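You operate a simulated robot arm through the tools that you are given. There is no shell and no other tool. Be economical: measure what you need, move in short steps, check, and stop when the job is done.

Carry out the task below with a simulated two-armed robot. There is one attempt and no reset: what you move stays moved.

Task
Close the drying drawer. Pick up the hand lantern with one hand, pass it to the other hand and put it on the sorting bench. Close the cloth drawer. Turn the case knob to FULL. Lift the waste lid open. The order is free. Set down upright: hand lantern.

It is judged by the outcome, as a careful person would: the job done as asked, and still so three seconds after it is handed in. It fails if anything else is knocked over, pushed out of place, dropped, spilled or broken. A push-on lid holds only when it is set on centred and level and pressed home; a screw cap is set on level and turned clockwise until tight. Flat cloth is picked up by pressing the open fingertips on it (5 to 10 N) and closing them slowly along it; thin cloth reads only 2 to 8 mm in the jaws.

Robot
Two 7-joint arms with fingered hands on one trunk, on a base that drives. Base frame: it is fixed to the floor where the robot stands at the start and does not move with it; the origin is under the middle of the robot, x ahead of it, y to its left, z up. Lengths are in mm, angles in rad, forces in N, time in s.
The left shoulder is at the start at [136, 170, 1087], the right one opposite. With the tool pointing down near the work surface each hand reaches from about 420 to 840 mm from the robot's upright axis, wherever it stands, measured 20 degrees to its own side. Places, roughly: case knob [-1900, 2000, 700]; cloth drawer [-2200, 2300, 700]; drying drawer [700, 100, 600]; hand lantern [-2000, 2500, 750]; sorting bench [600, 600, 800]; waste lid [2500, -1900, 600]. Payload 4 kg a hand.
The tool frame of a hand sits at the grasp point between the pads (the TCP): z along the fingers, y along the line on which they close. The tips reach 26 mm beyond it. The gripper opens to 132 mm. The gripper's body begins 73 mm behind the TCP. The gripper is a hand of 4 fingers: y runs from the thumb to the fingers, the wrist lies at [0, 0, -224] in the tool frame, and closing takes about 1.5 s.
Orientation is that of the tool frame in the base frame, as [roll, pitch, yaw] about the fixed x, y, z axes, in that order (R = Rz(yaw) Ry(pitch) Rx(roll)). With the fingers straight down and closing along the base's y, the tool's x points along the base's -x, its y along +y and its z along -z.

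Tools
- The arms move only by the tool apply_moves. It takes "left_steps", "right_steps" or both (then of equal length, played together; a hand with none holds still); each is a list of rows, each an object (a shift or turn left out is 0, a gripper value left out holds the last) with "delta_rot": the turn, a rotation vector about the tool's x, y, z in degrees, a list of three; "delta_pos": the shift along the tool's x, y, z in mm, a list of three; "grip": the closure, from 0 (fully open) to 1 (shut). In form: [{"delta_rot": [wx, wy, wz], "delta_pos": [dx, dy, dz], "grip": grip}, ...]. A call has 1 to 12 rows; each row is the pose to reach, as a shift and turn from the pose commanded when the call began, along the tool's axes at that moment. Each row takes 0.2 s and may step no farther than 50 mm and 0.15 rad from the row before; otherwise, or with a gripper value out of range, the whole call is refused. A pose out of reach is approached as far as the arm can. The call stops where the force on the tool passes 40 N (or 10 N more than at its start, if that is more) or the arm is blocked; 0.2 s more then pass. The fingers move at their own pace (about 108 mm/s each) and stop on an object; they squeeze with about 29 N. The grip force told is the motor's: it shows also when the fingers shut on nothing. Time passes only in rows, and 0.2 s behind the last, so rows that repeat a pose let the fingers close. The reply holds the time, the measured pose of the TCP, the force on the tool along the base axes, the opening and the grip force, in the units named above and with some noise, with the torque about the TCP (base axes, N m) and any sound that the robot's microphone picked up.
- Cameras (640 x 400 px; columns grow to the right, rows downward): "scene" is now at [240.8, 50.3, 1275.8]; the picture's right is [0.54, -0.84, 0.00], its down [-0.37, -0.24, -0.90] and it looks along [0.76, 0.48, -0.44] (base axes); focal length 214 px, centre (320, 200). "left" rides on the left gripper at [-73, 6, -94] in its tool frame; the picture's right is [-0.08, -1.00, 0.00], its down [0.79, -0.06, -0.62] and it looks along [0.61, -0.05, 0.79] (tool axes); focal length 230 px, centre (320, 200). "right" rides on the right gripper at [73, 6, -94] in its tool frame; the picture's right is [-0.08, 1.00, 0.00], its down [-0.78, -0.06, -0.62] and it looks along [-0.61, -0.05, 0.79] (tool axes); focal length 230 px, centre (320, 200). There is no depth. A picture from a camera that has moved, and an enlarged one, comes with that camera's place and axes in the base frame and with its lens.
- get_image(camera): a new picture of that camera. No time passes.
- raise_lower(by): slides the trunk up (or, below 0, down) by that many mm; the arms and the scene camera ride with it, the base frame stays. It gives what a move gives, with no picture.
- base_move(legs): drives the robot by 1 to 6 legs, each [ahead, left, turn to the left] in mm, mm and rad, along the robot's own axes; the way and the turn of a leg run together, so that a leg with both is an arc; at most 1500 mm and 3.142 rad a leg. The arms and the cameras ride along, it lands a little off, and it stops where it bumps. It gives what a move gives.
- set_grasp(shape, hand): the hand has 4 fingers and takes this shape, open, in about a second: jaw (thumb against the fingers, like two jaws); tri (thumb and two fingers); tip (a fingertip pinch); poke (one finger out to press); point (the index stretched); flat (the hand flat); cup (the hand cupped); fist (a fist). The gripper value then closes the fingers along that shape, each until it touches; the sizes above hold for jaw. It gives what a move gives, with no picture.
- head_to(pan, tilt): turns the head with the scene camera to pan (to the left, within 1.396 rad either way) and tilt (down, from -0.506 to 1.204), counted from straight ahead of the robot. It gives what a move gives.
- zoom(camera, box): a new picture of the part [left, top, right, bottom] of that camera's present view, enlarged. No time passes.
- hand_in(): hands the job in; it is judged then, once.

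Go step by step. Nothing tells you exact positions but the pictures and the camera data: compare them with the known pose of the tool, close in by small moves and look again before you grip or let go. The budget is 165 turns and 122 pictures, counting those below and the enlarged ones. Unless the task says otherwise, let go and move clear before handing in.

The tools are called after "Emit:" as name(argument=value, ...) on one line, values as JSON. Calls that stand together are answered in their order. apply_moves: Moves the arms, as the interface text tells. Its arguments: {"type":"object","properties":{"left_steps":{"type":"array"},"right_steps":{"type":"array"}},"required":[]} The other tools are called the same way: raise_lower (by) slides the trunk up or down; set_grasp (shape, hand) gives the hand a shape; base_move (legs) drives the base; head_to (pan, tilt) turns the head that bears the scene camera; get_image (camera) takes a picture; zoom (camera, box) takes an enlarged picture of a part of a camera's view; hand_in () hands the job in.

At the start:

```text
clock: 0.0
left_tcp_pos: [402.8, 444.3, 1111.0]
left_ee_rot: [-3.097, -0.003, -3.116]
left_wrist_force: [-0.6, -0.5, -0.1]
left_wrist_torque: [-0.01, 0.01, -0.01]
left_opening: 131.9
left_gripper_force: 0.0
left_shape: jaw
right_tcp_pos: [459.0, 27.3, 1133.2]
right_ee_rot: [-3.141, -0.001, 3.142]
right_wrist_force: [-0.7, -0.4, -0.4]
right_wrist_torque: [-0.03, 0.02, 0.0]
right_opening: 132.3
right_gripper_force: 0.1
right_shape: jaw
trunk travel left (down, up): [-104.0, 247.0]
robot x, y, heading: [1.0, 0.3, -0.001]
head pan, tilt: [0.592, 1.14]
```

scene: 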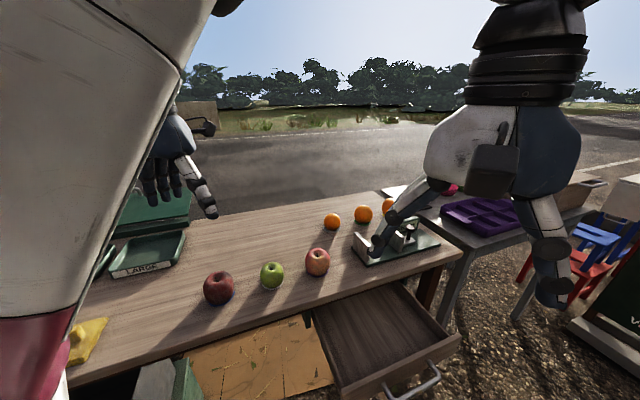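
right: 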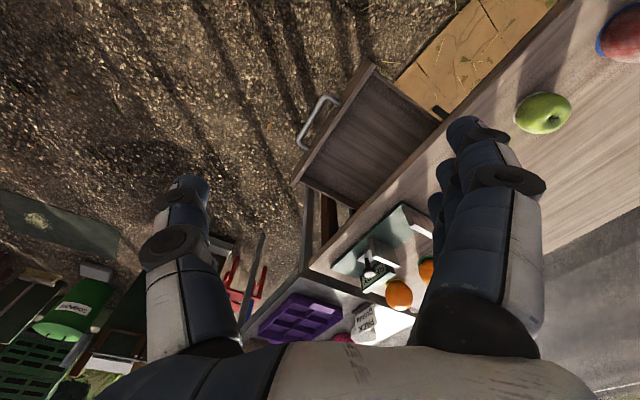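
left: 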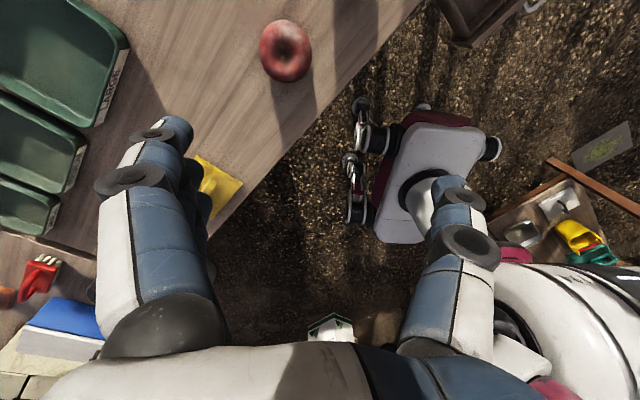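

I see the apple table with an open drawer in front of me, whose front faces back-right of the table. I look closer at the drawer and around me before moving.

Emit:
head_to(pan=0.0, tilt=1.2)

Emit:
get_image(camera="scene")

Emit:
head_to(pan=1.39, tilt=0.9)

Emit:
get_image(camera="scene")

Emit:
head_to(pan=-1.0, tilt=0.9)

Emit:
get_image(camera="scene")

```text
clock: 1.0
left_tcp_pos: [401.8, 444.9, 1108.3]
left_ee_rot: [-3.088, -0.005, -3.112]
left_wrist_force: [-0.3, 1.2, -0.7]
left_wrist_torque: [-0.02, -0.03, 0.01]
left_opening: 131.8
left_gripper_force: 0.0
left_shape: jaw
right_tcp_pos: [459.7, 26.9, 1132.6]
right_ee_rot: [3.142, 0.001, 3.142]
right_wrist_force: [-0.2, -0.4, 0.5]
right_wrist_torque: [0.0, -0.03, -0.02]
right_opening: 131.9
right_gripper_force: 0.1
right_shape: jaw
trunk travel left (down, up): [-104.0, 247.0]
robot x, y, heading: [-2.5, 1.9, 0.001]
head pan, tilt: [0.0, 1.201]
```

```text
118 pictures are left
camera scene: at [244.4, 44.6, 1276.6], right [0.48, -0.88, 0.0], down [-0.38, -0.21, -0.9], along [0.79, 0.43, -0.43], focal length 214 px, centre (320, 200)
```

scene: 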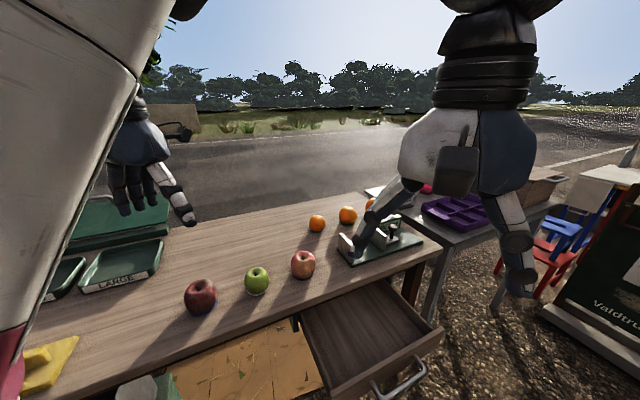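

```text
clock: 2.5
left_tcp_pos: [402.2, 445.0, 1109.5]
left_ee_rot: [-3.087, 0.001, -3.115]
left_wrist_force: [-0.3, 0.1, 0.1]
left_wrist_torque: [0.0, 0.01, -0.02]
left_opening: 131.9
left_gripper_force: 0.0
left_shape: jaw
right_tcp_pos: [459.1, 26.4, 1132.7]
right_ee_rot: [-3.142, 0.0, -3.139]
right_wrist_force: [0.3, -0.1, -0.2]
right_wrist_torque: [-0.03, 0.05, -0.01]
right_opening: 132.0
right_gripper_force: 0.1
right_shape: jaw
trunk travel left (down, up): [-104.0, 247.0]
robot x, y, heading: [1.4, 3.0, 0.002]
head pan, tilt: [1.389, 0.901]
```

```text
117 pictures are left
camera scene: at [187.1, 89.9, 1277.5], right [0.97, -0.25, 0.0], down [-0.11, -0.41, -0.91], along [0.23, 0.88, -0.42], focal length 214 px, centre (320, 200)
```

scene: 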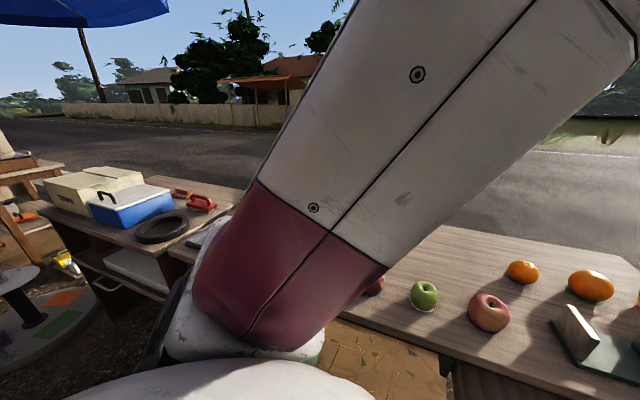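

```text
clock: 4.7
left_tcp_pos: [401.4, 445.1, 1107.8]
left_ee_rot: [-3.09, -0.007, -3.111]
left_wrist_force: [0.2, 0.0, 0.7]
left_wrist_torque: [-0.02, 0.01, 0.0]
left_opening: 131.8
left_gripper_force: 0.1
left_shape: jaw
right_tcp_pos: [459.7, 26.6, 1132.7]
right_ee_rot: [3.14, -0.001, 3.142]
right_wrist_force: [0.3, -0.4, 0.5]
right_wrist_torque: [0.04, 0.0, 0.0]
right_opening: 132.1
right_gripper_force: 0.1
right_shape: jaw
trunk travel left (down, up): [-104.0, 247.0]
robot x, y, heading: [2.3, -1.0, -0.001]
head pan, tilt: [-1.0, 0.901]
```

```text
116 pictures are left
camera scene: at [185.4, 89.9, 1275.3], right [0.97, -0.24, 0.0], down [-0.11, -0.43, -0.9], along [0.21, 0.87, -0.44], focal length 214 px, centre (320, 200)
```

scene: 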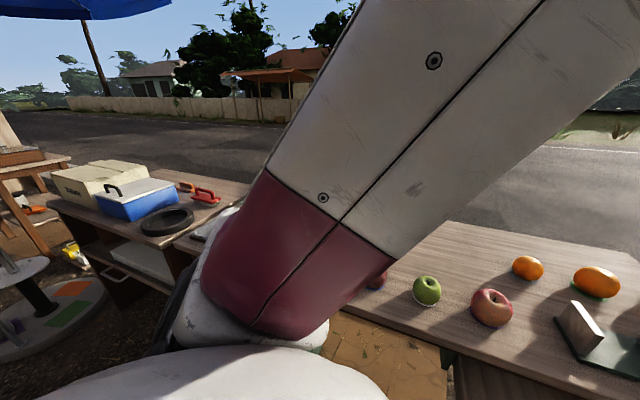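

The head pictures lag behind the head command, so I'll look again now that it has settled to the right.

Emit:
get_image(camera="scene")

```text
115 pictures are left
camera scene: at [185.4, 89.9, 1275.3], right [0.97, -0.24, 0.0], down [-0.11, -0.43, -0.9], along [0.21, 0.87, -0.44], focal length 214 px, centre (320, 200)
```

scene: 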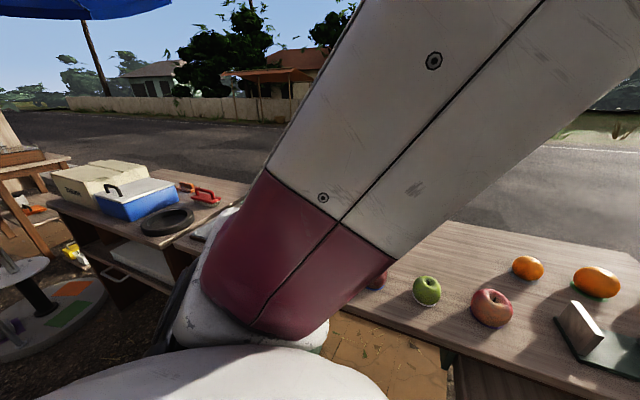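

The head camera needs time to settle. Meanwhile I bring the right hand over the floor in front of the drawer, yawed toward the table, to push the drawer with.

Emit:
apply_moves(right_steps=[{"delta_rot": [0, 0, -8], "delta_pos": [-11, -18, 0], "grip": 1}, {"delta_rot": [0, 0, -16], "delta_pos": [-22, -36, 0]}, {"delta_rot": [0, 0, -24], "delta_pos": [-33, -54, 0]}, {"delta_rot": [0, 0, -32], "delta_pos": [-44, -72, 0]}, {"delta_rot": [0, 0, -40], "delta_pos": [-55, -90, 0]}, {"delta_rot": [0, 0, -48], "delta_pos": [-66, -108, 0]}, {"delta_rot": [0, 0, -54], "delta_pos": [-79, -130, 0]}, {"delta_rot": [0, 0, -54], "delta_pos": [-79, -130, 0]}, {"delta_rot": [0, 0, -54], "delta_pos": [-79, -130, 0]}])

Emit:
get_image(camera="scene")

Emit:
get_image(camera="right")

```text
clock: 6.7
left_tcp_pos: [401.0, 445.8, 1107.5]
left_ee_rot: [-3.09, -0.008, -3.111]
left_wrist_force: [-0.3, -0.2, 0.1]
left_wrist_torque: [0.02, 0.0, 0.06]
left_opening: 131.9
left_gripper_force: 0.1
left_shape: jaw
right_tcp_pos: [538.1, -104.9, 1133.3]
right_ee_rot: [3.141, 0.001, -2.199]
right_wrist_force: [-1.1, 0.4, -0.4]
right_wrist_torque: [0.0, -0.01, 0.01]
right_opening: 0.0
right_gripper_force: 29.1
right_shape: jaw
trunk travel left (down, up): [-104.0, 247.0]
robot x, y, heading: [4.3, 0.7, -0.001]
head pan, tilt: [-1.0, 0.901]
```

```text
114 pictures are left
camera scene: at [185.8, 89.7, 1275.4], right [0.97, -0.24, 0.0], down [-0.11, -0.43, -0.9], along [0.22, 0.87, -0.44], focal length 214 px, centre (320, 200)
```

scene: 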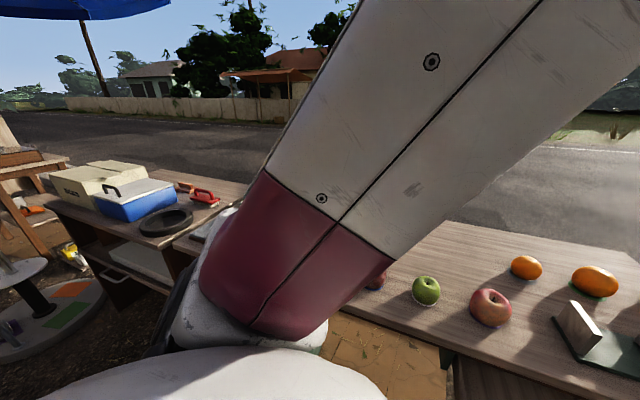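

```text
113 pictures are left
camera right: at [490.4, -160.9, 1226.6], right [-0.76, 0.65, 0.0], down [0.51, 0.6, 0.62], along [0.4, 0.47, -0.79], focal length 230 px, centre (320, 200)
```

right: 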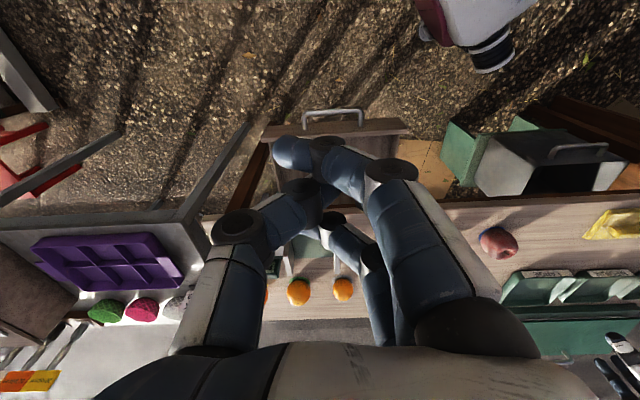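

The head hasn't moved right although it reports it did. I'll command it again with a moderate pan.

Emit:
head_to(pan=0.3, tilt=1.2)

Emit:
get_image(camera="scene")

```text
clock: 8.2
left_tcp_pos: [400.9, 445.1, 1107.4]
left_ee_rot: [-3.089, -0.007, -3.112]
left_wrist_force: [-0.8, 1.0, 0.1]
left_wrist_torque: [-0.02, 0.04, 0.0]
left_opening: 132.1
left_gripper_force: 0.0
left_shape: jaw
right_tcp_pos: [536.9, -104.2, 1132.0]
right_ee_rot: [3.141, 0.003, -2.201]
right_wrist_force: [-0.9, -0.4, -0.8]
right_wrist_torque: [0.0, 0.0, -0.05]
right_opening: 0.1
right_gripper_force: 28.9
right_shape: jaw
trunk travel left (down, up): [-104.0, 247.0]
robot x, y, heading: [1.7, -2.5, 0.002]
head pan, tilt: [0.3, 1.201]
```

```text
112 pictures are left
camera scene: at [186.0, 89.8, 1275.6], right [0.97, -0.24, 0.0], down [-0.11, -0.43, -0.9], along [0.22, 0.87, -0.44], focal length 214 px, centre (320, 200)
```

scene: 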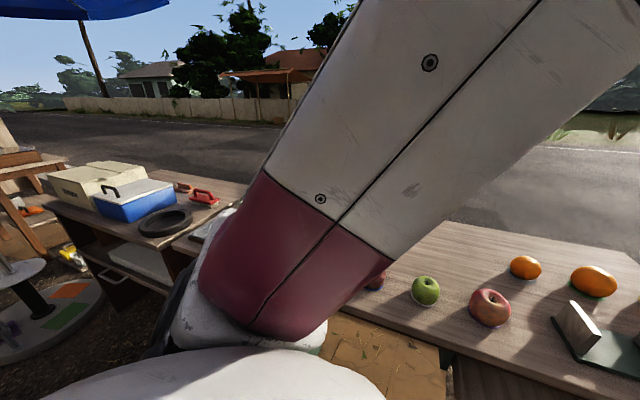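

The head seems jammed; I'll try freeing it by tilting up.

Emit:
head_to(pan=1.3, tilt=0.2)

Emit:
head_to(pan=0.0, tilt=0.2)

Emit:
get_image(camera="scene")

```text
clock: 9.4
left_tcp_pos: [401.6, 445.3, 1109.8]
left_ee_rot: [-3.09, -0.001, -3.111]
left_wrist_force: [-0.8, -0.5, 0.1]
left_wrist_torque: [-0.02, 0.0, 0.01]
left_opening: 131.7
left_gripper_force: 0.1
left_shape: jaw
right_tcp_pos: [536.7, -104.6, 1133.4]
right_ee_rot: [-3.14, 0.002, -2.196]
right_wrist_force: [0.4, -0.2, -0.1]
right_wrist_torque: [-0.04, -0.01, 0.01]
right_opening: 0.2
right_gripper_force: 29.0
right_shape: jaw
trunk travel left (down, up): [-104.0, 247.0]
robot x, y, heading: [0.2, -2.5, -0.002]
head pan, tilt: [1.3, 0.201]
```

```text
clock: 10.9
left_tcp_pos: [401.6, 445.0, 1109.3]
left_ee_rot: [-3.09, -0.002, -3.111]
left_wrist_force: [0.4, 0.5, -0.5]
left_wrist_torque: [0.0, 0.0, 0.02]
left_opening: 131.9
left_gripper_force: 0.0
left_shape: jaw
right_tcp_pos: [537.3, -105.1, 1133.5]
right_ee_rot: [3.141, 0.0, -2.198]
right_wrist_force: [0.2, 0.7, 0.3]
right_wrist_torque: [-0.03, -0.05, -0.01]
right_opening: 0.0
right_gripper_force: 28.9
right_shape: jaw
trunk travel left (down, up): [-104.0, 247.0]
robot x, y, heading: [0.9, -1.1, 0.003]
head pan, tilt: [0.0, 0.201]
```

```text
111 pictures are left
camera scene: at [256.6, 0.9, 1299.6], right [0.0, -1.0, 0.0], down [-0.2, 0.0, -0.98], along [0.98, 0.0, -0.2], focal length 214 px, centre (320, 200)
```

scene: 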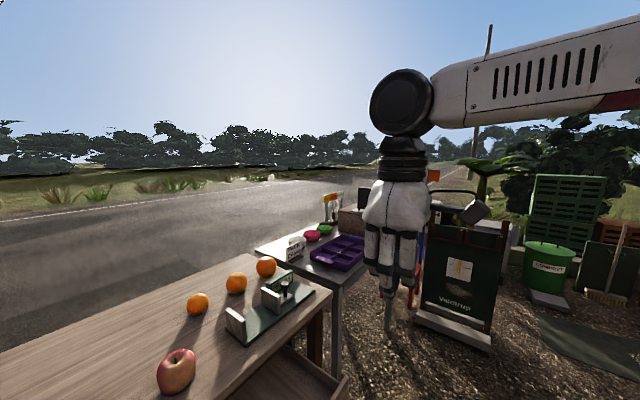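

The head is freed (it jams when tilted far down). The drawer front's top edge is near z≈685, its centre near (600, 25); I now lower and tilt the closed right hand in front of it.

Emit:
apply_moves(right_steps=[{"delta_rot": [0, -4, 0], "delta_pos": [10, 5, 45]}, {"delta_rot": [0, -8, 0], "delta_pos": [20, 10, 92]}, {"delta_rot": [0, -12, 0], "delta_pos": [20, 15, 140]}, {"delta_rot": [0, -16, 0], "delta_pos": [20, 24, 188]}, {"delta_rot": [0, -20, 0], "delta_pos": [20, 24, 236]}, {"delta_rot": [0, -24, 0], "delta_pos": [20, 24, 284]}, {"delta_rot": [0, -28, 0], "delta_pos": [20, 24, 332]}, {"delta_rot": [0, -32, 0], "delta_pos": [20, 24, 380]}, {"delta_rot": [0, -36, 0], "delta_pos": [20, 24, 428]}, {"delta_rot": [0, -40, 0], "delta_pos": [20, 24, 476]}])

Emit:
head_to(pan=0.0, tilt=0.6)

Emit:
get_image(camera="scene")

Emit:
get_image(camera="right")

```text
clock: 13.1
left_tcp_pos: [403.0, 445.5, 1108.9]
left_ee_rot: [-3.092, -0.005, -3.112]
left_wrist_force: [-0.1, -0.9, 0.5]
left_wrist_torque: [0.0, 0.03, -0.01]
left_opening: 132.0
left_gripper_force: 0.1
left_shape: jaw
right_tcp_pos: [509.7, -106.1, 650.8]
right_ee_rot: [-3.141, 0.703, -2.204]
right_wrist_force: [0.2, 0.3, -0.1]
right_wrist_torque: [-0.02, 0.02, 0.01]
right_opening: 0.1
right_gripper_force: 28.8
right_shape: jaw
trunk travel left (down, up): [-104.0, 247.0]
robot x, y, heading: [-0.9, 1.3, 0.002]
head pan, tilt: [0.0, 0.201]
```

```text
clock: 14.0
left_tcp_pos: [401.8, 445.7, 1109.5]
left_ee_rot: [-3.087, -0.002, -3.113]
left_wrist_force: [-0.1, 0.4, 1.0]
left_wrist_torque: [0.02, -0.03, -0.02]
left_opening: 131.8
left_gripper_force: 0.2
left_shape: jaw
right_tcp_pos: [507.3, -105.7, 651.4]
right_ee_rot: [3.138, 0.697, -2.207]
right_wrist_force: [-0.8, 1.0, 0.0]
right_wrist_torque: [0.0, 0.01, 0.02]
right_opening: 0.3
right_gripper_force: 28.8
right_shape: jaw
trunk travel left (down, up): [-104.0, 247.0]
robot x, y, heading: [-0.9, -4.0, -0.003]
head pan, tilt: [0.0, 0.6]
```

```text
110 pictures are left
camera scene: at [251.9, 0.8, 1262.9], right [0.0, -1.0, 0.0], down [-0.56, 0.0, -0.83], along [0.83, 0.0, -0.56], focal length 214 px, centre (320, 200)
```

scene: 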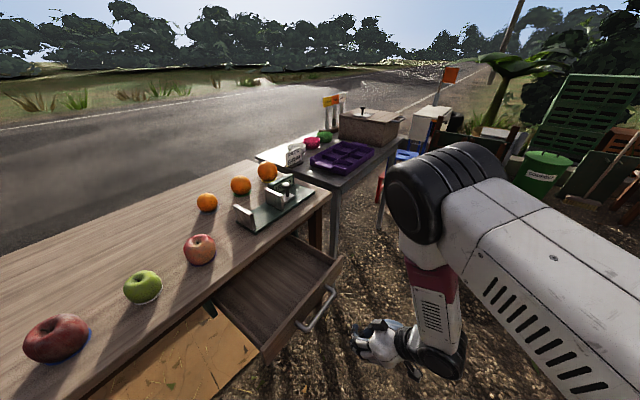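

```text
109 pictures are left
camera right: at [434.6, -196.1, 677.2], right [-0.77, 0.64, 0.05], down [0.17, 0.13, 0.98], along [0.62, 0.76, -0.21], focal length 230 px, centre (320, 200)
```

right: 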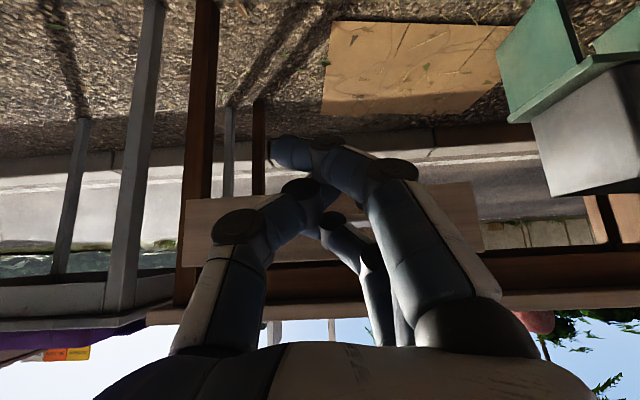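

The drawer front spans z≈605–692 and the hand points at its centre. I push along the table normal, letting the force limit stop me.

Emit:
apply_moves(right_steps=[{"delta_pos": [-19, 0, 16]}, {"delta_pos": [-38, 0, 32]}, {"delta_pos": [-57, 0, 48]}, {"delta_pos": [-77, 0, 64]}, {"delta_pos": [-92, 0, 77]}, {"delta_pos": [-107, 0, 90]}, {"delta_pos": [-122, 0, 103]}, {"delta_pos": [-138, 0, 116]}, {"delta_pos": [-153, 0, 129]}, {"delta_pos": [-169, 0, 142]}, {"delta_pos": [-184, 0, 155]}])

Emit:
get_image(camera="scene")

```text
clock: 16.6
left_tcp_pos: [401.5, 445.4, 1108.7]
left_ee_rot: [-3.088, -0.002, -3.11]
left_wrist_force: [-0.4, -0.1, 0.6]
left_wrist_torque: [-0.02, 0.01, -0.01]
left_opening: 131.9
left_gripper_force: 0.0
left_shape: jaw
right_tcp_pos: [683.2, 49.8, 670.2]
right_ee_rot: [3.137, 0.725, -2.297]
right_wrist_force: [0.1, 0.1, -0.7]
right_wrist_torque: [-0.01, 0.02, -0.01]
right_opening: 0.1
right_gripper_force: 28.9
right_shape: jaw
trunk travel left (down, up): [-104.0, 247.0]
robot x, y, heading: [-0.9, -0.0, -0.001]
head pan, tilt: [0.0, 0.6]
stopped in row 11 (right hand): the arm was blocked; the commanded pose is now the measured one
```

```text
108 pictures are left
camera scene: at [251.8, 0.6, 1262.9], right [0.0, -1.0, 0.0], down [-0.56, 0.0, -0.83], along [0.83, 0.0, -0.56], focal length 214 px, centre (320, 200)
```

scene: 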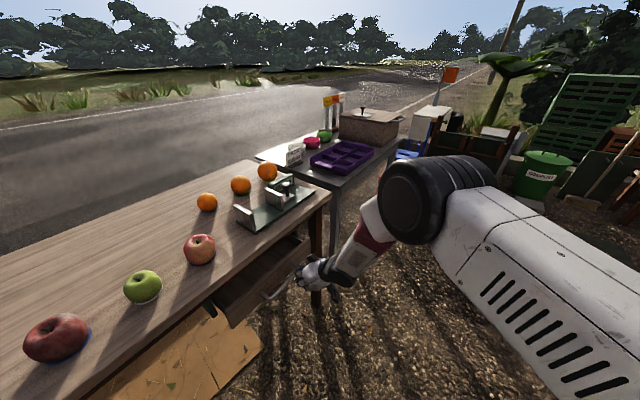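

The drawer moved partway and the arm ran out of reach. I drive the base along the push direction to finish it.

Emit:
base_move(legs=[[41, 57, 0]])

Emit:
get_image(camera="scene")

```text
clock: 17.7
left_tcp_pos: [429.0, 482.1, 1108.1]
left_ee_rot: [-3.086, -0.001, -3.111]
left_wrist_force: [0.3, 0.1, -0.8]
left_wrist_torque: [0.0, -0.01, 0.02]
left_opening: 131.9
left_gripper_force: 0.1
left_shape: jaw
right_tcp_pos: [708.0, 79.0, 664.0]
right_ee_rot: [3.138, 0.699, -2.3]
right_wrist_force: [-0.5, -0.4, 0.4]
right_wrist_torque: [-0.02, -0.01, 0.01]
right_opening: 0.0
right_gripper_force: 29.0
right_shape: jaw
trunk travel left (down, up): [-104.0, 247.0]
robot x, y, heading: [28.0, 36.3, -0.001]
head pan, tilt: [0.0, 0.6]
stopped in leg 1: the force on the tool passed its limit at 57 N (the readings are from after the stop); the commanded pose is now the measured one
```

```text
107 pictures are left
camera scene: at [278.8, 37.9, 1262.8], right [0.0, -1.0, 0.0], down [-0.57, 0.0, -0.82], along [0.82, 0.0, -0.57], focal length 214 px, centre (320, 200)
```

scene: 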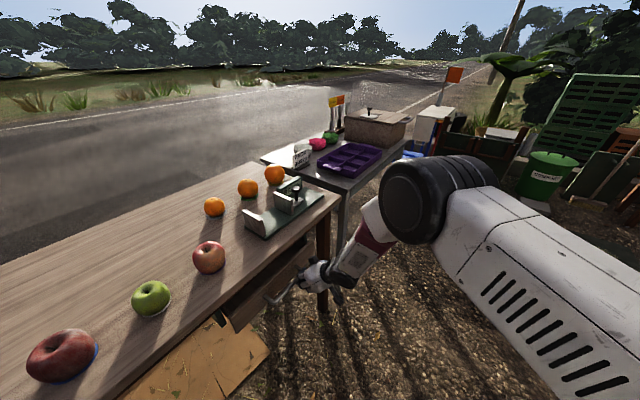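

The force limit tripped; I zoom to see what the hand is touching.

Emit:
zoom(camera="scene", box=[200, 180, 420, 340])

Emit:
get_image(camera="right")

```text
2.50 times, centred on (310, 260) of scene
camera zoom: at [278.8, 37.9, 1262.8], right [0.0, -1.0, 0.0], down [-0.57, 0.0, -0.82], along [0.82, 0.0, -0.57], focal length 536 px, centre (345, 50)
```

zoom: 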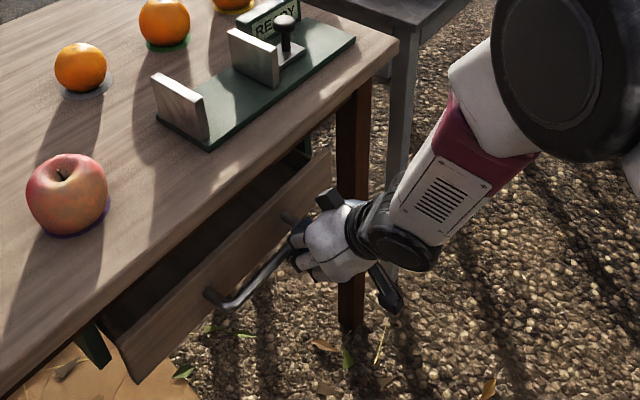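

```text
105 pictures are left
camera right: at [626.3, -4.0, 689.1], right [-0.7, 0.71, 0.05], down [0.18, 0.11, 0.98], along [0.69, 0.7, -0.21], focal length 230 px, centre (320, 200)
```

right: 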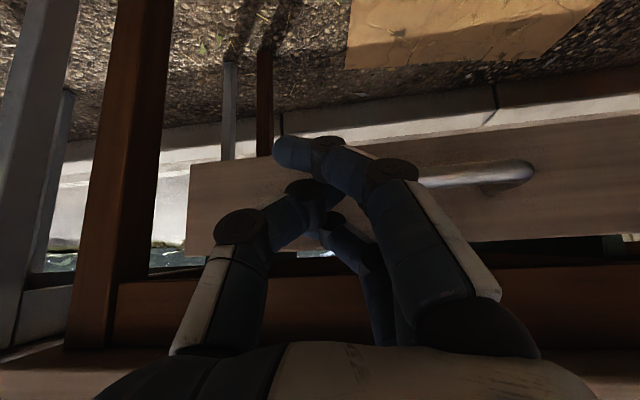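

The drawer is now about 60 mm open and I'm pushing on the handle's right end near the reach limit. I back off, shift toward the handle's centre, drive closer, then push with the arm.

Emit:
apply_moves(right_steps=[{"delta_pos": [31, 0, -26]}, {"delta_pos": [61, 0, -51]}, {"delta_pos": [92, 0, -77]}, {"delta_pos": [92, 30, -77], "delta_rot": [0, 0, 0]}, {"delta_pos": [92, 55, -77]}, {"delta_pos": [92, 62, -77]}])

Emit:
base_move(legs=[[58, 81, 0]])

Emit:
get_image(camera="right")

```text
clock: 19.3
left_tcp_pos: [428.9, 482.6, 1110.4]
left_ee_rot: [-3.087, -0.002, -3.11]
left_wrist_force: [0.3, -0.5, 0.6]
left_wrist_torque: [0.02, -0.02, -0.02]
left_opening: 132.0
left_gripper_force: 0.1
left_shape: jaw
right_tcp_pos: [599.2, 0.5, 664.1]
right_ee_rot: [3.111, 0.708, -2.41]
right_wrist_force: [-0.3, -0.6, 0.1]
right_wrist_torque: [0.02, 0.01, 0.02]
right_opening: 0.2
right_gripper_force: 29.1
right_shape: jaw
trunk travel left (down, up): [-104.0, 247.0]
robot x, y, heading: [25.8, 38.3, 0.001]
head pan, tilt: [0.0, 0.6]
stopped in row 6 (right hand): the arm was blocked; the commanded pose is now the measured one
```

```text
clock: 20.6
left_tcp_pos: [489.1, 563.2, 1108.9]
left_ee_rot: [-3.088, 0.0, -3.114]
left_wrist_force: [-0.4, 1.3, 0.3]
left_wrist_torque: [-0.04, 0.01, 0.03]
left_opening: 132.0
left_gripper_force: 0.1
left_shape: jaw
right_tcp_pos: [657.0, 81.3, 663.4]
right_ee_rot: [3.109, 0.707, -2.412]
right_wrist_force: [-1.0, 0.5, -0.2]
right_wrist_torque: [0.02, -0.03, 0.03]
right_opening: 0.0
right_gripper_force: 29.2
right_shape: jaw
trunk travel left (down, up): [-104.0, 247.0]
robot x, y, heading: [87.1, 119.2, -0.005]
head pan, tilt: [0.0, 0.6]
```

```text
104 pictures are left
camera right: at [569.3, 5.0, 687.8], right [-0.64, 0.77, 0.07], down [0.2, 0.07, 0.98], along [0.75, 0.64, -0.2], focal length 230 px, centre (320, 200)
```

right: 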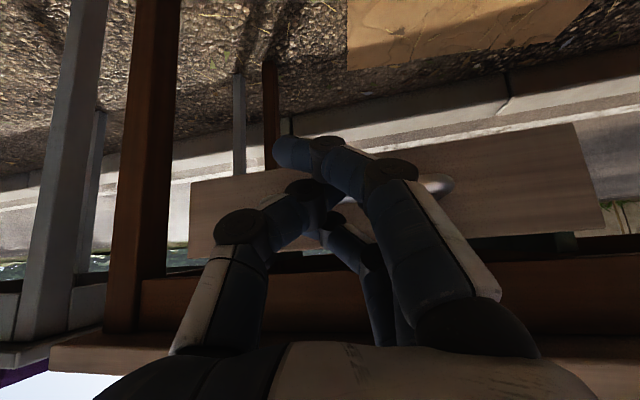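

The hand is near the handle again; I push along the table normal with the arm.

Emit:
apply_moves(right_steps=[{"delta_pos": [-10, 3, 9]}, {"delta_pos": [-20, 6, 17]}, {"delta_pos": [-30, 9, 26]}, {"delta_pos": [-40, 11, 34]}, {"delta_pos": [-50, 14, 43]}, {"delta_pos": [-60, 17, 51]}, {"delta_pos": [-70, 20, 60]}, {"delta_pos": [-80, 23, 68]}, {"delta_pos": [-90, 26, 77]}])

Emit:
zoom(camera="scene", box=[200, 180, 420, 340])

```text
clock: 21.6
left_tcp_pos: [491.3, 562.1, 1106.8]
left_ee_rot: [-3.086, -0.004, -3.116]
left_wrist_force: [0.4, 0.0, -0.4]
left_wrist_torque: [0.01, 0.0, 0.02]
left_opening: 132.0
left_gripper_force: 0.1
left_shape: jaw
right_tcp_pos: [700.7, 81.0, 664.4]
right_ee_rot: [3.086, 0.703, -2.523]
right_wrist_force: [-5.3, -8.0, -0.2]
right_wrist_torque: [-0.09, 0.09, 0.07]
right_opening: 0.0
right_gripper_force: 28.9
right_shape: jaw
trunk travel left (down, up): [-104.0, 247.0]
robot x, y, heading: [85.0, 118.0, -0.011]
head pan, tilt: [0.0, 0.6]
stopped in row 4 (right hand): the force on the tool passed its limit at 49 N (the readings are from after the stop); the commanded pose is now the measured one
```

```text
2.50 times, centred on (310, 260) of scene
camera zoom: at [339.0, 117.6, 1262.3], right [-0.01, -1.0, 0.0], down [-0.57, 0.0, -0.82], along [0.82, -0.01, -0.57], focal length 536 px, centre (345, 50)
```

zoom: 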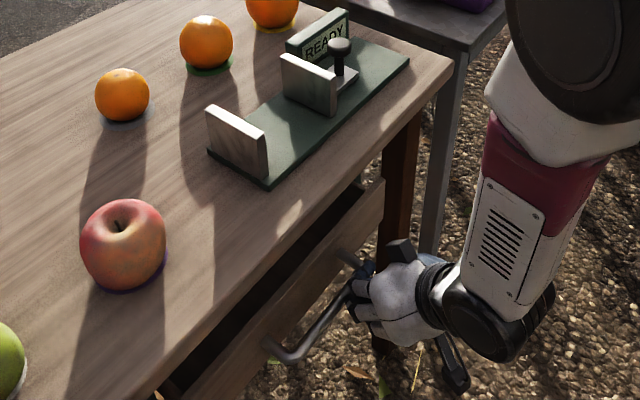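

The arm is at its wrist limit in this stance. I back the hand off, straighten it, and turn the robot to face the drawer squarely.

Emit:
apply_moves(right_steps=[{"delta_pos": [30, 0, -26]}, {"delta_pos": [61, 0, -52]}, {"delta_pos": [92, 0, -78], "delta_rot": [4, 0, 5]}, {"delta_pos": [105, 0, -90], "delta_rot": [8.4, 0, 10]}, {"delta_pos": [105, 0, -90], "delta_rot": [12.8, 0, 15.2]}, {"delta_pos": [105, 0, -90], "delta_rot": [17.2, 0, 20.5]}, {"delta_pos": [105, 0, -90], "delta_rot": [22.8, 0, 27.2]}])

Emit:
base_move(legs=[[105, -459, 0], [0, 0, 0.96]])

Emit:
get_image(camera="scene")

Emit:
get_image(camera="right")

```text
refused: row 7 steps farther than a row can; nothing moved
```

```text
clock: 28.5
left_tcp_pos: [71.4, 258.4, 1109.1]
left_ee_rot: [-3.085, -0.003, -2.187]
left_wrist_force: [0.2, 0.6, 0.5]
left_wrist_torque: [0.01, -0.01, 0.01]
left_opening: 132.1
left_gripper_force: 0.0
left_shape: jaw
right_tcp_pos: [582.2, 139.2, 667.8]
right_ee_rot: [3.088, 0.705, -1.594]
right_wrist_force: [0.0, 0.0, -0.9]
right_wrist_torque: [0.01, -0.03, -0.02]
right_opening: 0.1
right_gripper_force: 29.2
right_shape: jaw
trunk travel left (down, up): [-104.0, 247.0]
robot x, y, heading: [184.4, -333.4, 0.919]
head pan, tilt: [0.0, 0.6]
```

```text
102 pictures are left
camera scene: at [336.9, -129.7, 1262.8], right [0.8, -0.6, 0.0], down [-0.34, -0.45, -0.83], along [0.5, 0.66, -0.56], focal length 214 px, centre (320, 200)
```

scene: 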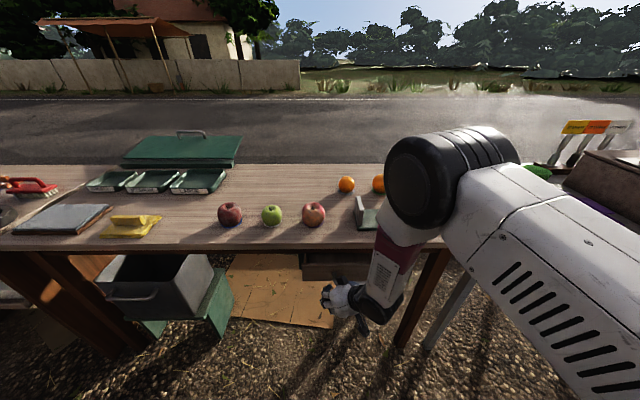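

```text
101 pictures are left
camera right: at [579.7, 23.2, 690.8], right [-0.99, 0.04, 0.09], down [0.1, 0.2, 0.98], along [0.02, 0.98, -0.2], focal length 230 px, centre (320, 200)
```

right: 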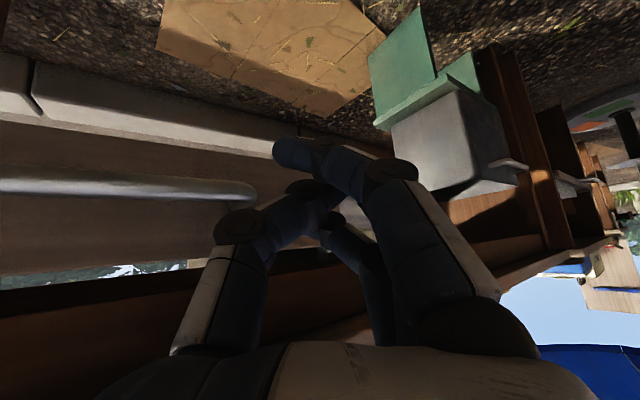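

The base moved but the hand did not back off; it's near the drawer's left part. I now back off and straighten the hand with smaller steps.

Emit:
apply_moves(right_steps=[{"delta_pos": [30, 0, -26]}, {"delta_pos": [61, 0, -52]}, {"delta_pos": [92, 0, -78], "delta_rot": [4.4, 0, 5.2]}, {"delta_pos": [105, 0, -90], "delta_rot": [8.8, 0, 10.4]}, {"delta_pos": [105, 0, -90], "delta_rot": [13.2, 0, 15.6]}, {"delta_pos": [105, 0, -90], "delta_rot": [17.6, 0, 20.8]}, {"delta_pos": [105, 0, -90], "delta_rot": [21.9, 0, 26]}, {"delta_pos": [105, 0, -90], "delta_rot": [21.9, 0, 26]}])

Emit:
get_image(camera="scene")

Emit:
get_image(camera="right")

```text
clock: 30.3
left_tcp_pos: [71.8, 257.6, 1109.2]
left_ee_rot: [-3.084, -0.001, -2.188]
left_wrist_force: [-0.2, -0.6, 0.2]
left_wrist_torque: [-0.02, -0.03, 0.01]
left_opening: 132.1
left_gripper_force: 0.1
left_shape: jaw
right_tcp_pos: [606.2, -7.6, 667.3]
right_ee_rot: [3.064, 0.673, -2.284]
right_wrist_force: [1.0, -0.5, 0.1]
right_wrist_torque: [0.01, -0.01, 0.0]
right_opening: 0.0
right_gripper_force: 28.8
right_shape: jaw
trunk travel left (down, up): [-104.0, 247.0]
robot x, y, heading: [187.8, -329.4, 0.921]
head pan, tilt: [0.0, 0.6]
```

```text
100 pictures are left
camera scene: at [337.1, -129.9, 1262.8], right [0.8, -0.6, 0.0], down [-0.34, -0.45, -0.83], along [0.5, 0.66, -0.56], focal length 214 px, centre (320, 200)
```

scene: 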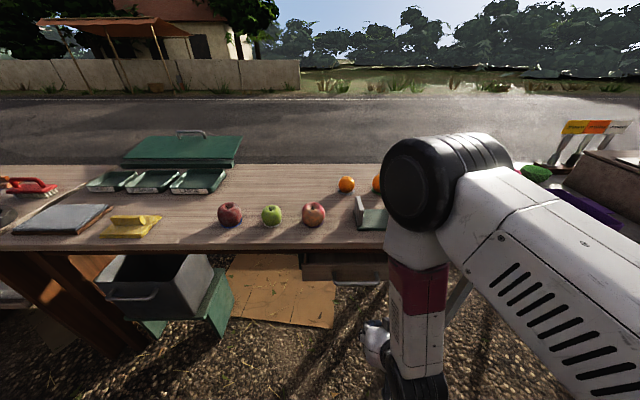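

```text
99 pictures are left
camera right: at [532.3, -96.2, 694.3], right [-0.74, 0.66, 0.11], down [0.23, 0.1, 0.97], along [0.63, 0.74, -0.23], focal length 230 px, centre (320, 200)
```

right: 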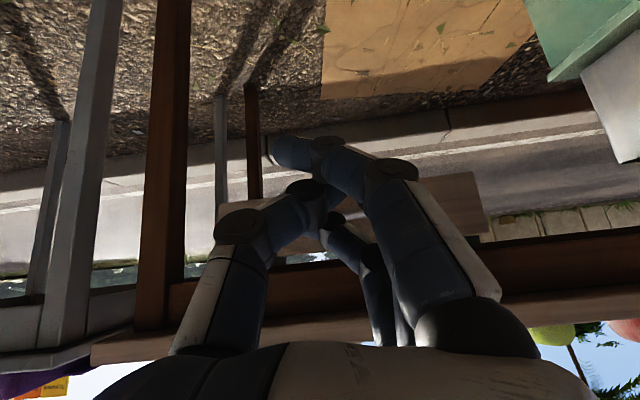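

The hand is now square in front of the drawer. I push straight again.

Emit:
apply_moves(right_steps=[{"delta_pos": [-24, 18, 19]}, {"delta_pos": [-47, 25, 37]}, {"delta_pos": [-71, 27, 56]}, {"delta_pos": [-94, 30, 74]}, {"delta_pos": [-106, 31, 84]}, {"delta_pos": [-116, 32, 92]}, {"delta_pos": [-126, 33, 100]}, {"delta_pos": [-136, 34, 108]}, {"delta_pos": [-146, 35, 116]}, {"delta_pos": [-156, 37, 124]}, {"delta_pos": [-166, 38, 132]}, {"delta_pos": [-176, 39, 140]}])

Emit:
get_image(camera="scene")

Emit:
get_image(camera="right")

```text
clock: 32.1
left_tcp_pos: [68.2, 254.8, 1110.1]
left_ee_rot: [-3.084, 0.004, -2.186]
left_wrist_force: [-0.6, -0.4, 0.2]
left_wrist_torque: [-0.02, 0.02, 0.01]
left_opening: 131.7
left_gripper_force: 0.1
left_shape: jaw
right_tcp_pos: [676.6, 149.6, 678.7]
right_ee_rot: [3.043, 0.673, -2.3]
right_wrist_force: [-20.6, -12.3, 17.1]
right_wrist_torque: [-0.43, -0.08, -0.41]
right_opening: 0.0
right_gripper_force: 29.6
right_shape: jaw
trunk travel left (down, up): [-104.0, 247.0]
robot x, y, heading: [186.5, -332.4, 0.923]
head pan, tilt: [0.0, 0.6]
stopped in row 8 (right hand): the force on the tool passed its limit at 47 N (the readings are from after the stop); the commanded pose is now the measured one
```

```text
98 pictures are left
camera scene: at [333.3, -132.8, 1264.1], right [0.8, -0.6, 0.0], down [-0.34, -0.45, -0.83], along [0.5, 0.66, -0.56], focal length 214 px, centre (320, 200)
```

scene: 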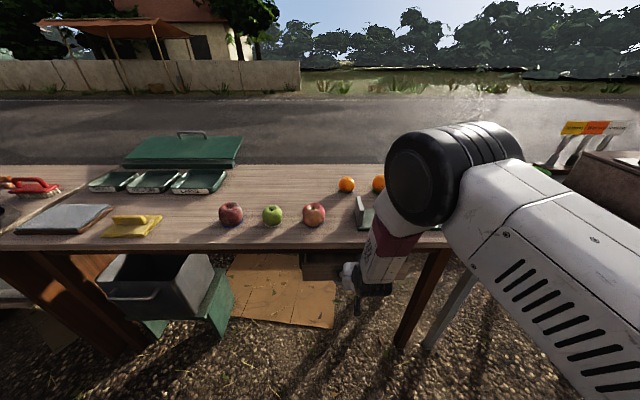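

```text
97 pictures are left
camera right: at [603.1, 60.5, 706.6], right [-0.74, 0.66, 0.13], down [0.25, 0.09, 0.96], along [0.62, 0.75, -0.23], focal length 230 px, centre (320, 200)
```

right: 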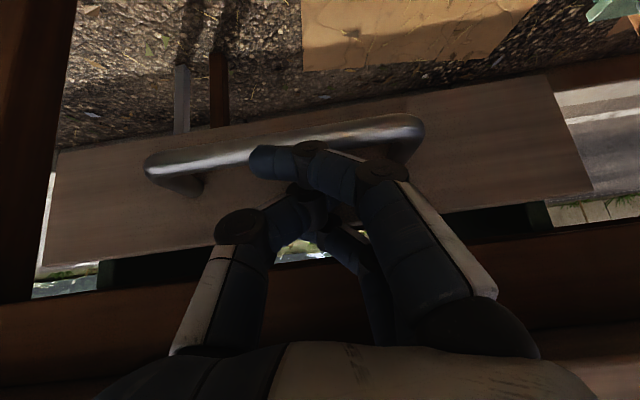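

The drawer moved some 40 mm more before the force stop, possibly home. I back off to check.

Emit:
apply_moves(right_steps=[{"delta_pos": [30, 0, -24]}, {"delta_pos": [62, 0, -50]}, {"delta_pos": [94, 0, -75]}, {"delta_pos": [125, -15, -100]}, {"delta_pos": [140, -50, -130]}, {"delta_pos": [140, -95, -130]}, {"delta_pos": [140, -140, -130]}])

Emit:
get_image(camera="scene")

Emit:
get_image(camera="right")

```text
clock: 33.7
left_tcp_pos: [71.7, 257.7, 1108.5]
left_ee_rot: [-3.089, -0.001, -2.185]
left_wrist_force: [0.4, 0.2, 0.2]
left_wrist_torque: [0.03, 0.02, 0.0]
left_opening: 132.1
left_gripper_force: 0.0
left_shape: jaw
right_tcp_pos: [672.5, -85.2, 679.4]
right_ee_rot: [3.045, 0.672, -2.29]
right_wrist_force: [-0.9, 0.0, 0.3]
right_wrist_torque: [0.01, 0.01, -0.02]
right_opening: 0.3
right_gripper_force: 28.5
right_shape: jaw
trunk travel left (down, up): [-104.0, 247.0]
robot x, y, heading: [187.4, -329.6, 0.929]
head pan, tilt: [0.0, 0.6]
```

```text
96 pictures are left
camera scene: at [337.1, -130.2, 1262.7], right [0.8, -0.6, 0.0], down [-0.34, -0.45, -0.82], along [0.5, 0.66, -0.57], focal length 214 px, centre (320, 200)
```

scene: 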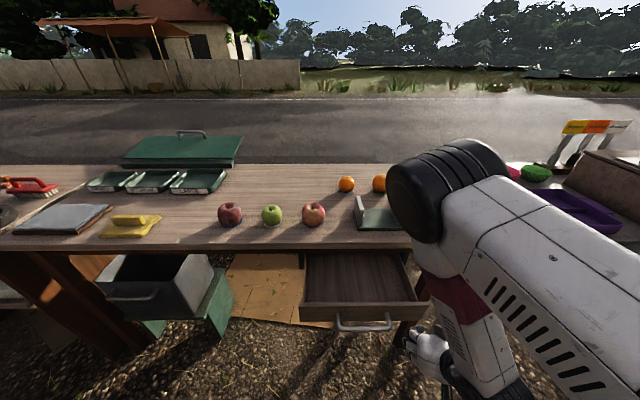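

```text
95 pictures are left
camera right: at [599.5, -174.6, 707.4], right [-0.75, 0.65, 0.12], down [0.25, 0.1, 0.96], along [0.62, 0.75, -0.23], focal length 230 px, centre (320, 200)
```

right: 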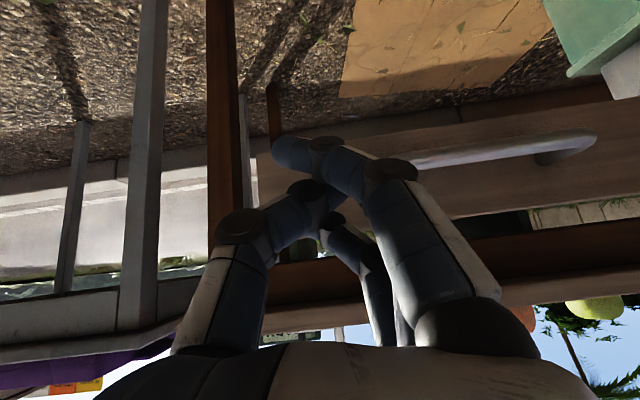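

Backing off, my fingertips hooked the handle and pulled the drawer open again. I switch to a fist, which cannot hook, and line up again.

Emit:
set_grasp(hand="right", shape="fist")

Emit:
apply_moves(right_steps=[{"delta_pos": [6, 40, 8], "grip": 1}, {"delta_pos": [14, 80, 16]}, {"delta_pos": [24, 125, 10]}, {"delta_pos": [24, 125, 10]}, {"delta_pos": [24, 125, 10]}, {"delta_pos": [24, 125, 10]}])

Emit:
get_image(camera="right")

Emit:
zoom(camera="scene", box=[240, 220, 480, 400])

```text
clock: 34.6
left_tcp_pos: [71.1, 258.0, 1108.8]
left_ee_rot: [-3.086, -0.002, -2.186]
left_wrist_force: [0.4, 1.1, -0.7]
left_wrist_torque: [-0.02, -0.01, 0.01]
left_opening: 132.1
left_gripper_force: 0.0
left_shape: jaw
right_tcp_pos: [671.1, -84.8, 679.2]
right_ee_rot: [3.046, 0.673, -2.288]
right_wrist_force: [-0.8, -0.1, 0.1]
right_wrist_torque: [0.04, -0.01, 0.01]
right_opening: 0.0
right_gripper_force: 0.0
right_shape: fist
trunk travel left (down, up): [-104.0, 247.0]
robot x, y, heading: [187.0, -331.5, 0.921]
head pan, tilt: [0.0, 0.6]
```

```text
clock: 36.0
left_tcp_pos: [71.2, 257.2, 1109.5]
left_ee_rot: [-3.086, -0.002, -2.186]
left_wrist_force: [0.0, -0.2, -0.4]
left_wrist_torque: [0.01, 0.01, -0.01]
left_opening: 132.1
left_gripper_force: 0.0
left_shape: jaw
right_tcp_pos: [587.4, -23.2, 670.1]
right_ee_rot: [3.019, 0.667, -2.394]
right_wrist_force: [0.5, 0.1, -0.3]
right_wrist_torque: [0.0, 0.04, 0.01]
right_opening: 0.0
right_gripper_force: 0.0
right_shape: fist
trunk travel left (down, up): [-104.0, 247.0]
robot x, y, heading: [185.3, -330.1, 0.919]
head pan, tilt: [0.0, 0.6]
```

```text
94 pictures are left
camera right: at [507.0, -106.4, 697.9], right [-0.68, 0.71, 0.14], down [0.27, 0.07, 0.96], along [0.68, 0.7, -0.24], focal length 230 px, centre (320, 200)
```

right: 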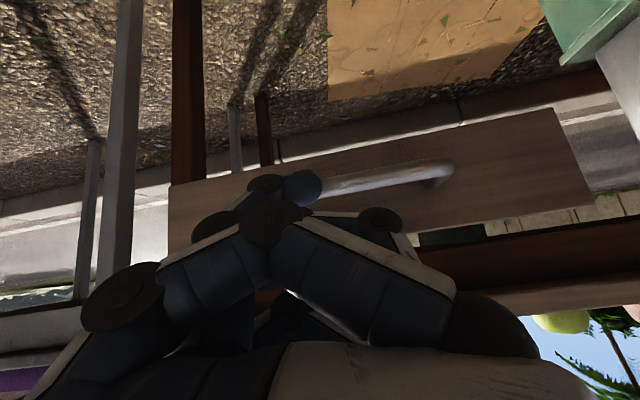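

```text
2.22 times, centred on (360, 310) of scene
camera zoom: at [336.7, -130.1, 1262.8], right [0.8, -0.6, 0.0], down [-0.34, -0.45, -0.83], along [0.5, 0.66, -0.56], focal length 477 px, centre (231, -44)
```

zoom: 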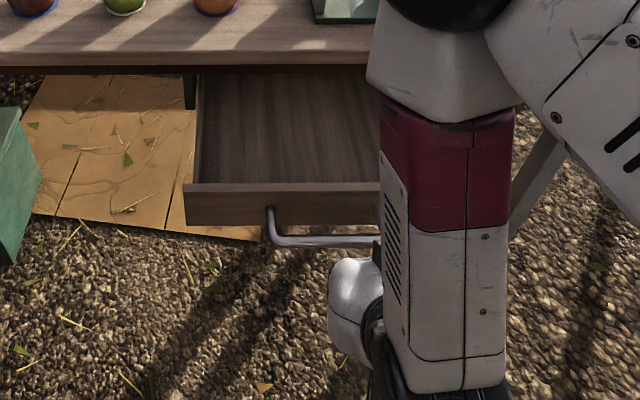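

The fist faces the handle. I push along the table normal.

Emit:
apply_moves(right_steps=[{"delta_pos": [-15, 14, 12]}, {"delta_pos": [-31, 28, 24]}, {"delta_pos": [-46, 32, 36]}, {"delta_pos": [-61, 36, 48]}, {"delta_pos": [-77, 40, 60]}, {"delta_pos": [-92, 44, 73]}, {"delta_pos": [-108, 48, 85]}, {"delta_pos": [-123, 52, 97]}, {"delta_pos": [-138, 56, 109]}, {"delta_pos": [-150, 60, 118]}, {"delta_pos": [-162, 63, 127]}, {"delta_pos": [-173, 66, 136]}])

Emit:
zoom(camera="scene", box=[240, 220, 480, 400])

Emit:
get_image(camera="right")

```text
clock: 38.5
left_tcp_pos: [70.1, 256.4, 1107.7]
left_ee_rot: [-3.085, 0.001, -2.189]
left_wrist_force: [0.7, -0.4, 0.4]
left_wrist_torque: [0.0, 0.02, -0.02]
left_opening: 131.9
left_gripper_force: 0.0
left_shape: jaw
right_tcp_pos: [678.6, 168.3, 675.8]
right_ee_rot: [3.013, 0.651, -2.4]
right_wrist_force: [-11.0, -14.1, 3.1]
right_wrist_torque: [-0.05, 0.09, 0.16]
right_opening: 0.3
right_gripper_force: 0.2
right_shape: fist
trunk travel left (down, up): [-104.0, 247.0]
robot x, y, heading: [184.3, -332.7, 0.923]
head pan, tilt: [0.0, 0.6]
stopped in row 12 (right hand): the force on the tool passed its limit at 49 N (the readings are from after the stop); the commanded pose is now the measured one
```

```text
2.22 times, centred on (360, 310) of scene
camera zoom: at [335.8, -131.6, 1263.0], right [0.8, -0.61, 0.0], down [-0.34, -0.45, -0.83], along [0.5, 0.66, -0.56], focal length 477 px, centre (231, -44)
```

zoom: 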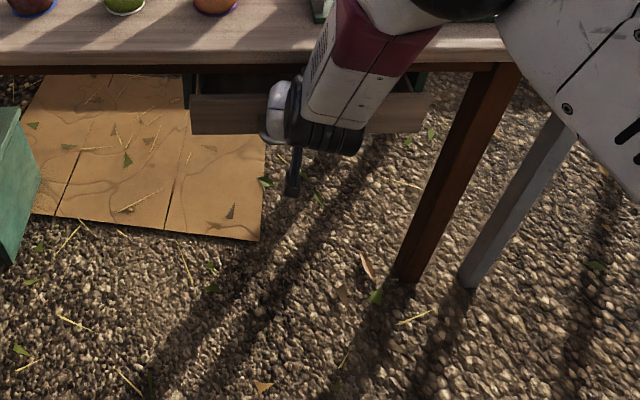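

```text
91 pictures are left
camera right: at [598.5, 87.2, 706.7], right [-0.68, 0.72, 0.15], down [0.28, 0.07, 0.96], along [0.68, 0.69, -0.25], focal length 230 px, centre (320, 200)
```

right: 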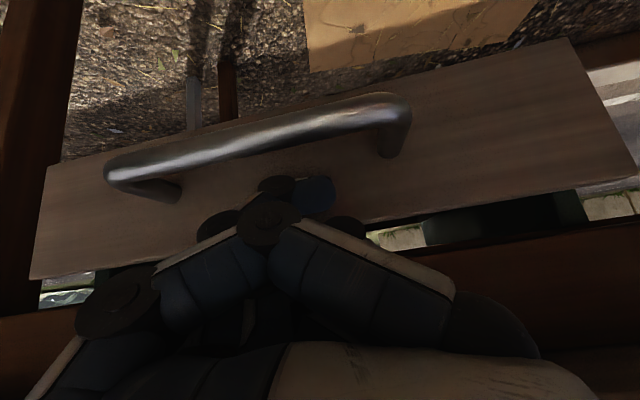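

The fist pushes the front without hooking but the hand likely met the table edge. I back off a little, level the hand so it passes under the top, and push again.

Emit:
apply_moves(right_steps=[{"delta_pos": [31, -8, -24]}, {"delta_pos": [62, -16, -48]}, {"delta_pos": [80, -16, -40], "delta_rot": [0, -7, 0]}, {"delta_pos": [82, -16, -40], "delta_rot": [0, -14, 0]}, {"delta_pos": [82, -16, -40], "delta_rot": [0, -21, 0]}, {"delta_pos": [82, -16, -40], "delta_rot": [0, -28, 0]}, {"delta_pos": [82, -16, -40], "delta_rot": [0, -36, 0]}, {"delta_pos": [82, -16, -40], "delta_rot": [0, -36, 0]}])

Emit:
get_image(camera="scene")

```text
clock: 40.5
left_tcp_pos: [71.1, 256.5, 1109.6]
left_ee_rot: [-3.086, 0.001, -2.186]
left_wrist_force: [0.1, -0.2, -0.2]
left_wrist_torque: [-0.05, 0.01, 0.01]
left_opening: 132.0
left_gripper_force: 0.1
left_shape: jaw
right_tcp_pos: [677.3, 82.9, 666.1]
right_ee_rot: [2.778, 1.299, -2.761]
right_wrist_force: [-3.8, 2.1, 15.0]
right_wrist_torque: [-0.41, -0.15, -0.07]
right_opening: 0.1
right_gripper_force: 0.0
right_shape: fist
trunk travel left (down, up): [-104.0, 247.0]
robot x, y, heading: [185.5, -333.4, 0.928]
head pan, tilt: [0.0, 0.6]
stopped in row 8 (right hand): the arm was blocked; the commanded pose is now the measured one
```

```text
90 pictures are left
camera scene: at [335.7, -131.0, 1263.1], right [0.8, -0.6, 0.0], down [-0.34, -0.45, -0.83], along [0.5, 0.66, -0.56], focal length 214 px, centre (320, 200)
```

scene: 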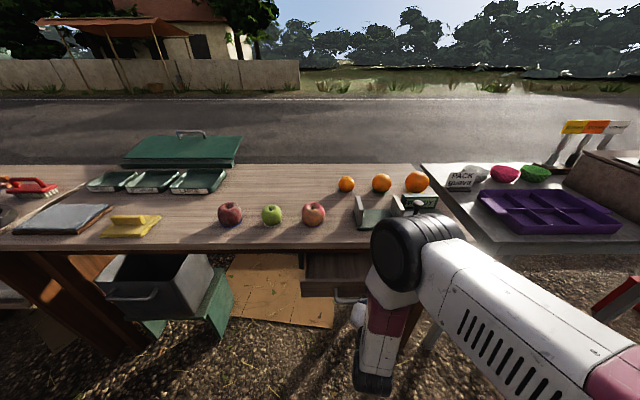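

The hand is now nearly level. I lift it slightly off the handle and push along the normal.

Emit:
apply_moves(right_steps=[{"delta_pos": [-12, 0, 3]}, {"delta_pos": [-16, 4, 20]}, {"delta_pos": [-20, 8, 38]}, {"delta_pos": [-23, 11, 52]}, {"delta_pos": [-26, 14, 66]}, {"delta_pos": [-30, 18, 80]}, {"delta_pos": [-33, 21, 94]}, {"delta_pos": [-36, 24, 108]}, {"delta_pos": [-40, 28, 122]}, {"delta_pos": [-43, 31, 136]}, {"delta_pos": [-46, 34, 150]}, {"delta_pos": [-49, 37, 164]}])

Emit:
get_image(camera="scene")

```text
clock: 41.8
left_tcp_pos: [70.9, 256.5, 1109.1]
left_ee_rot: [-3.086, 0.001, -2.188]
left_wrist_force: [0.1, 0.8, -0.3]
left_wrist_torque: [0.04, 0.02, 0.0]
left_opening: 131.9
left_gripper_force: 0.0
left_shape: jaw
right_tcp_pos: [753.2, 117.6, 671.4]
right_ee_rot: [2.789, 1.285, -2.828]
right_wrist_force: [-19.3, -21.2, 3.8]
right_wrist_torque: [0.14, -0.09, 0.26]
right_opening: 0.0
right_gripper_force: 0.0
right_shape: fist
trunk travel left (down, up): [-104.0, 247.0]
robot x, y, heading: [182.8, -333.0, 0.921]
head pan, tilt: [0.0, 0.6]
stopped in row 6 (right hand): the force on the tool passed its limit at 54 N (the readings are from after the stop); the commanded pose is now the measured one
```

```text
89 pictures are left
camera scene: at [334.7, -133.4, 1263.3], right [0.8, -0.61, 0.0], down [-0.34, -0.45, -0.83], along [0.5, 0.66, -0.56], focal length 214 px, centre (320, 200)
```

scene: 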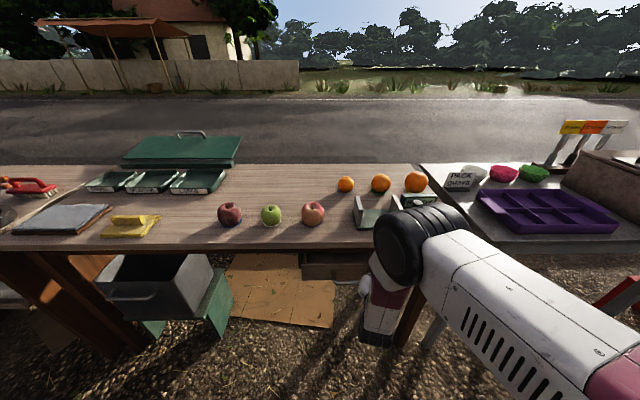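

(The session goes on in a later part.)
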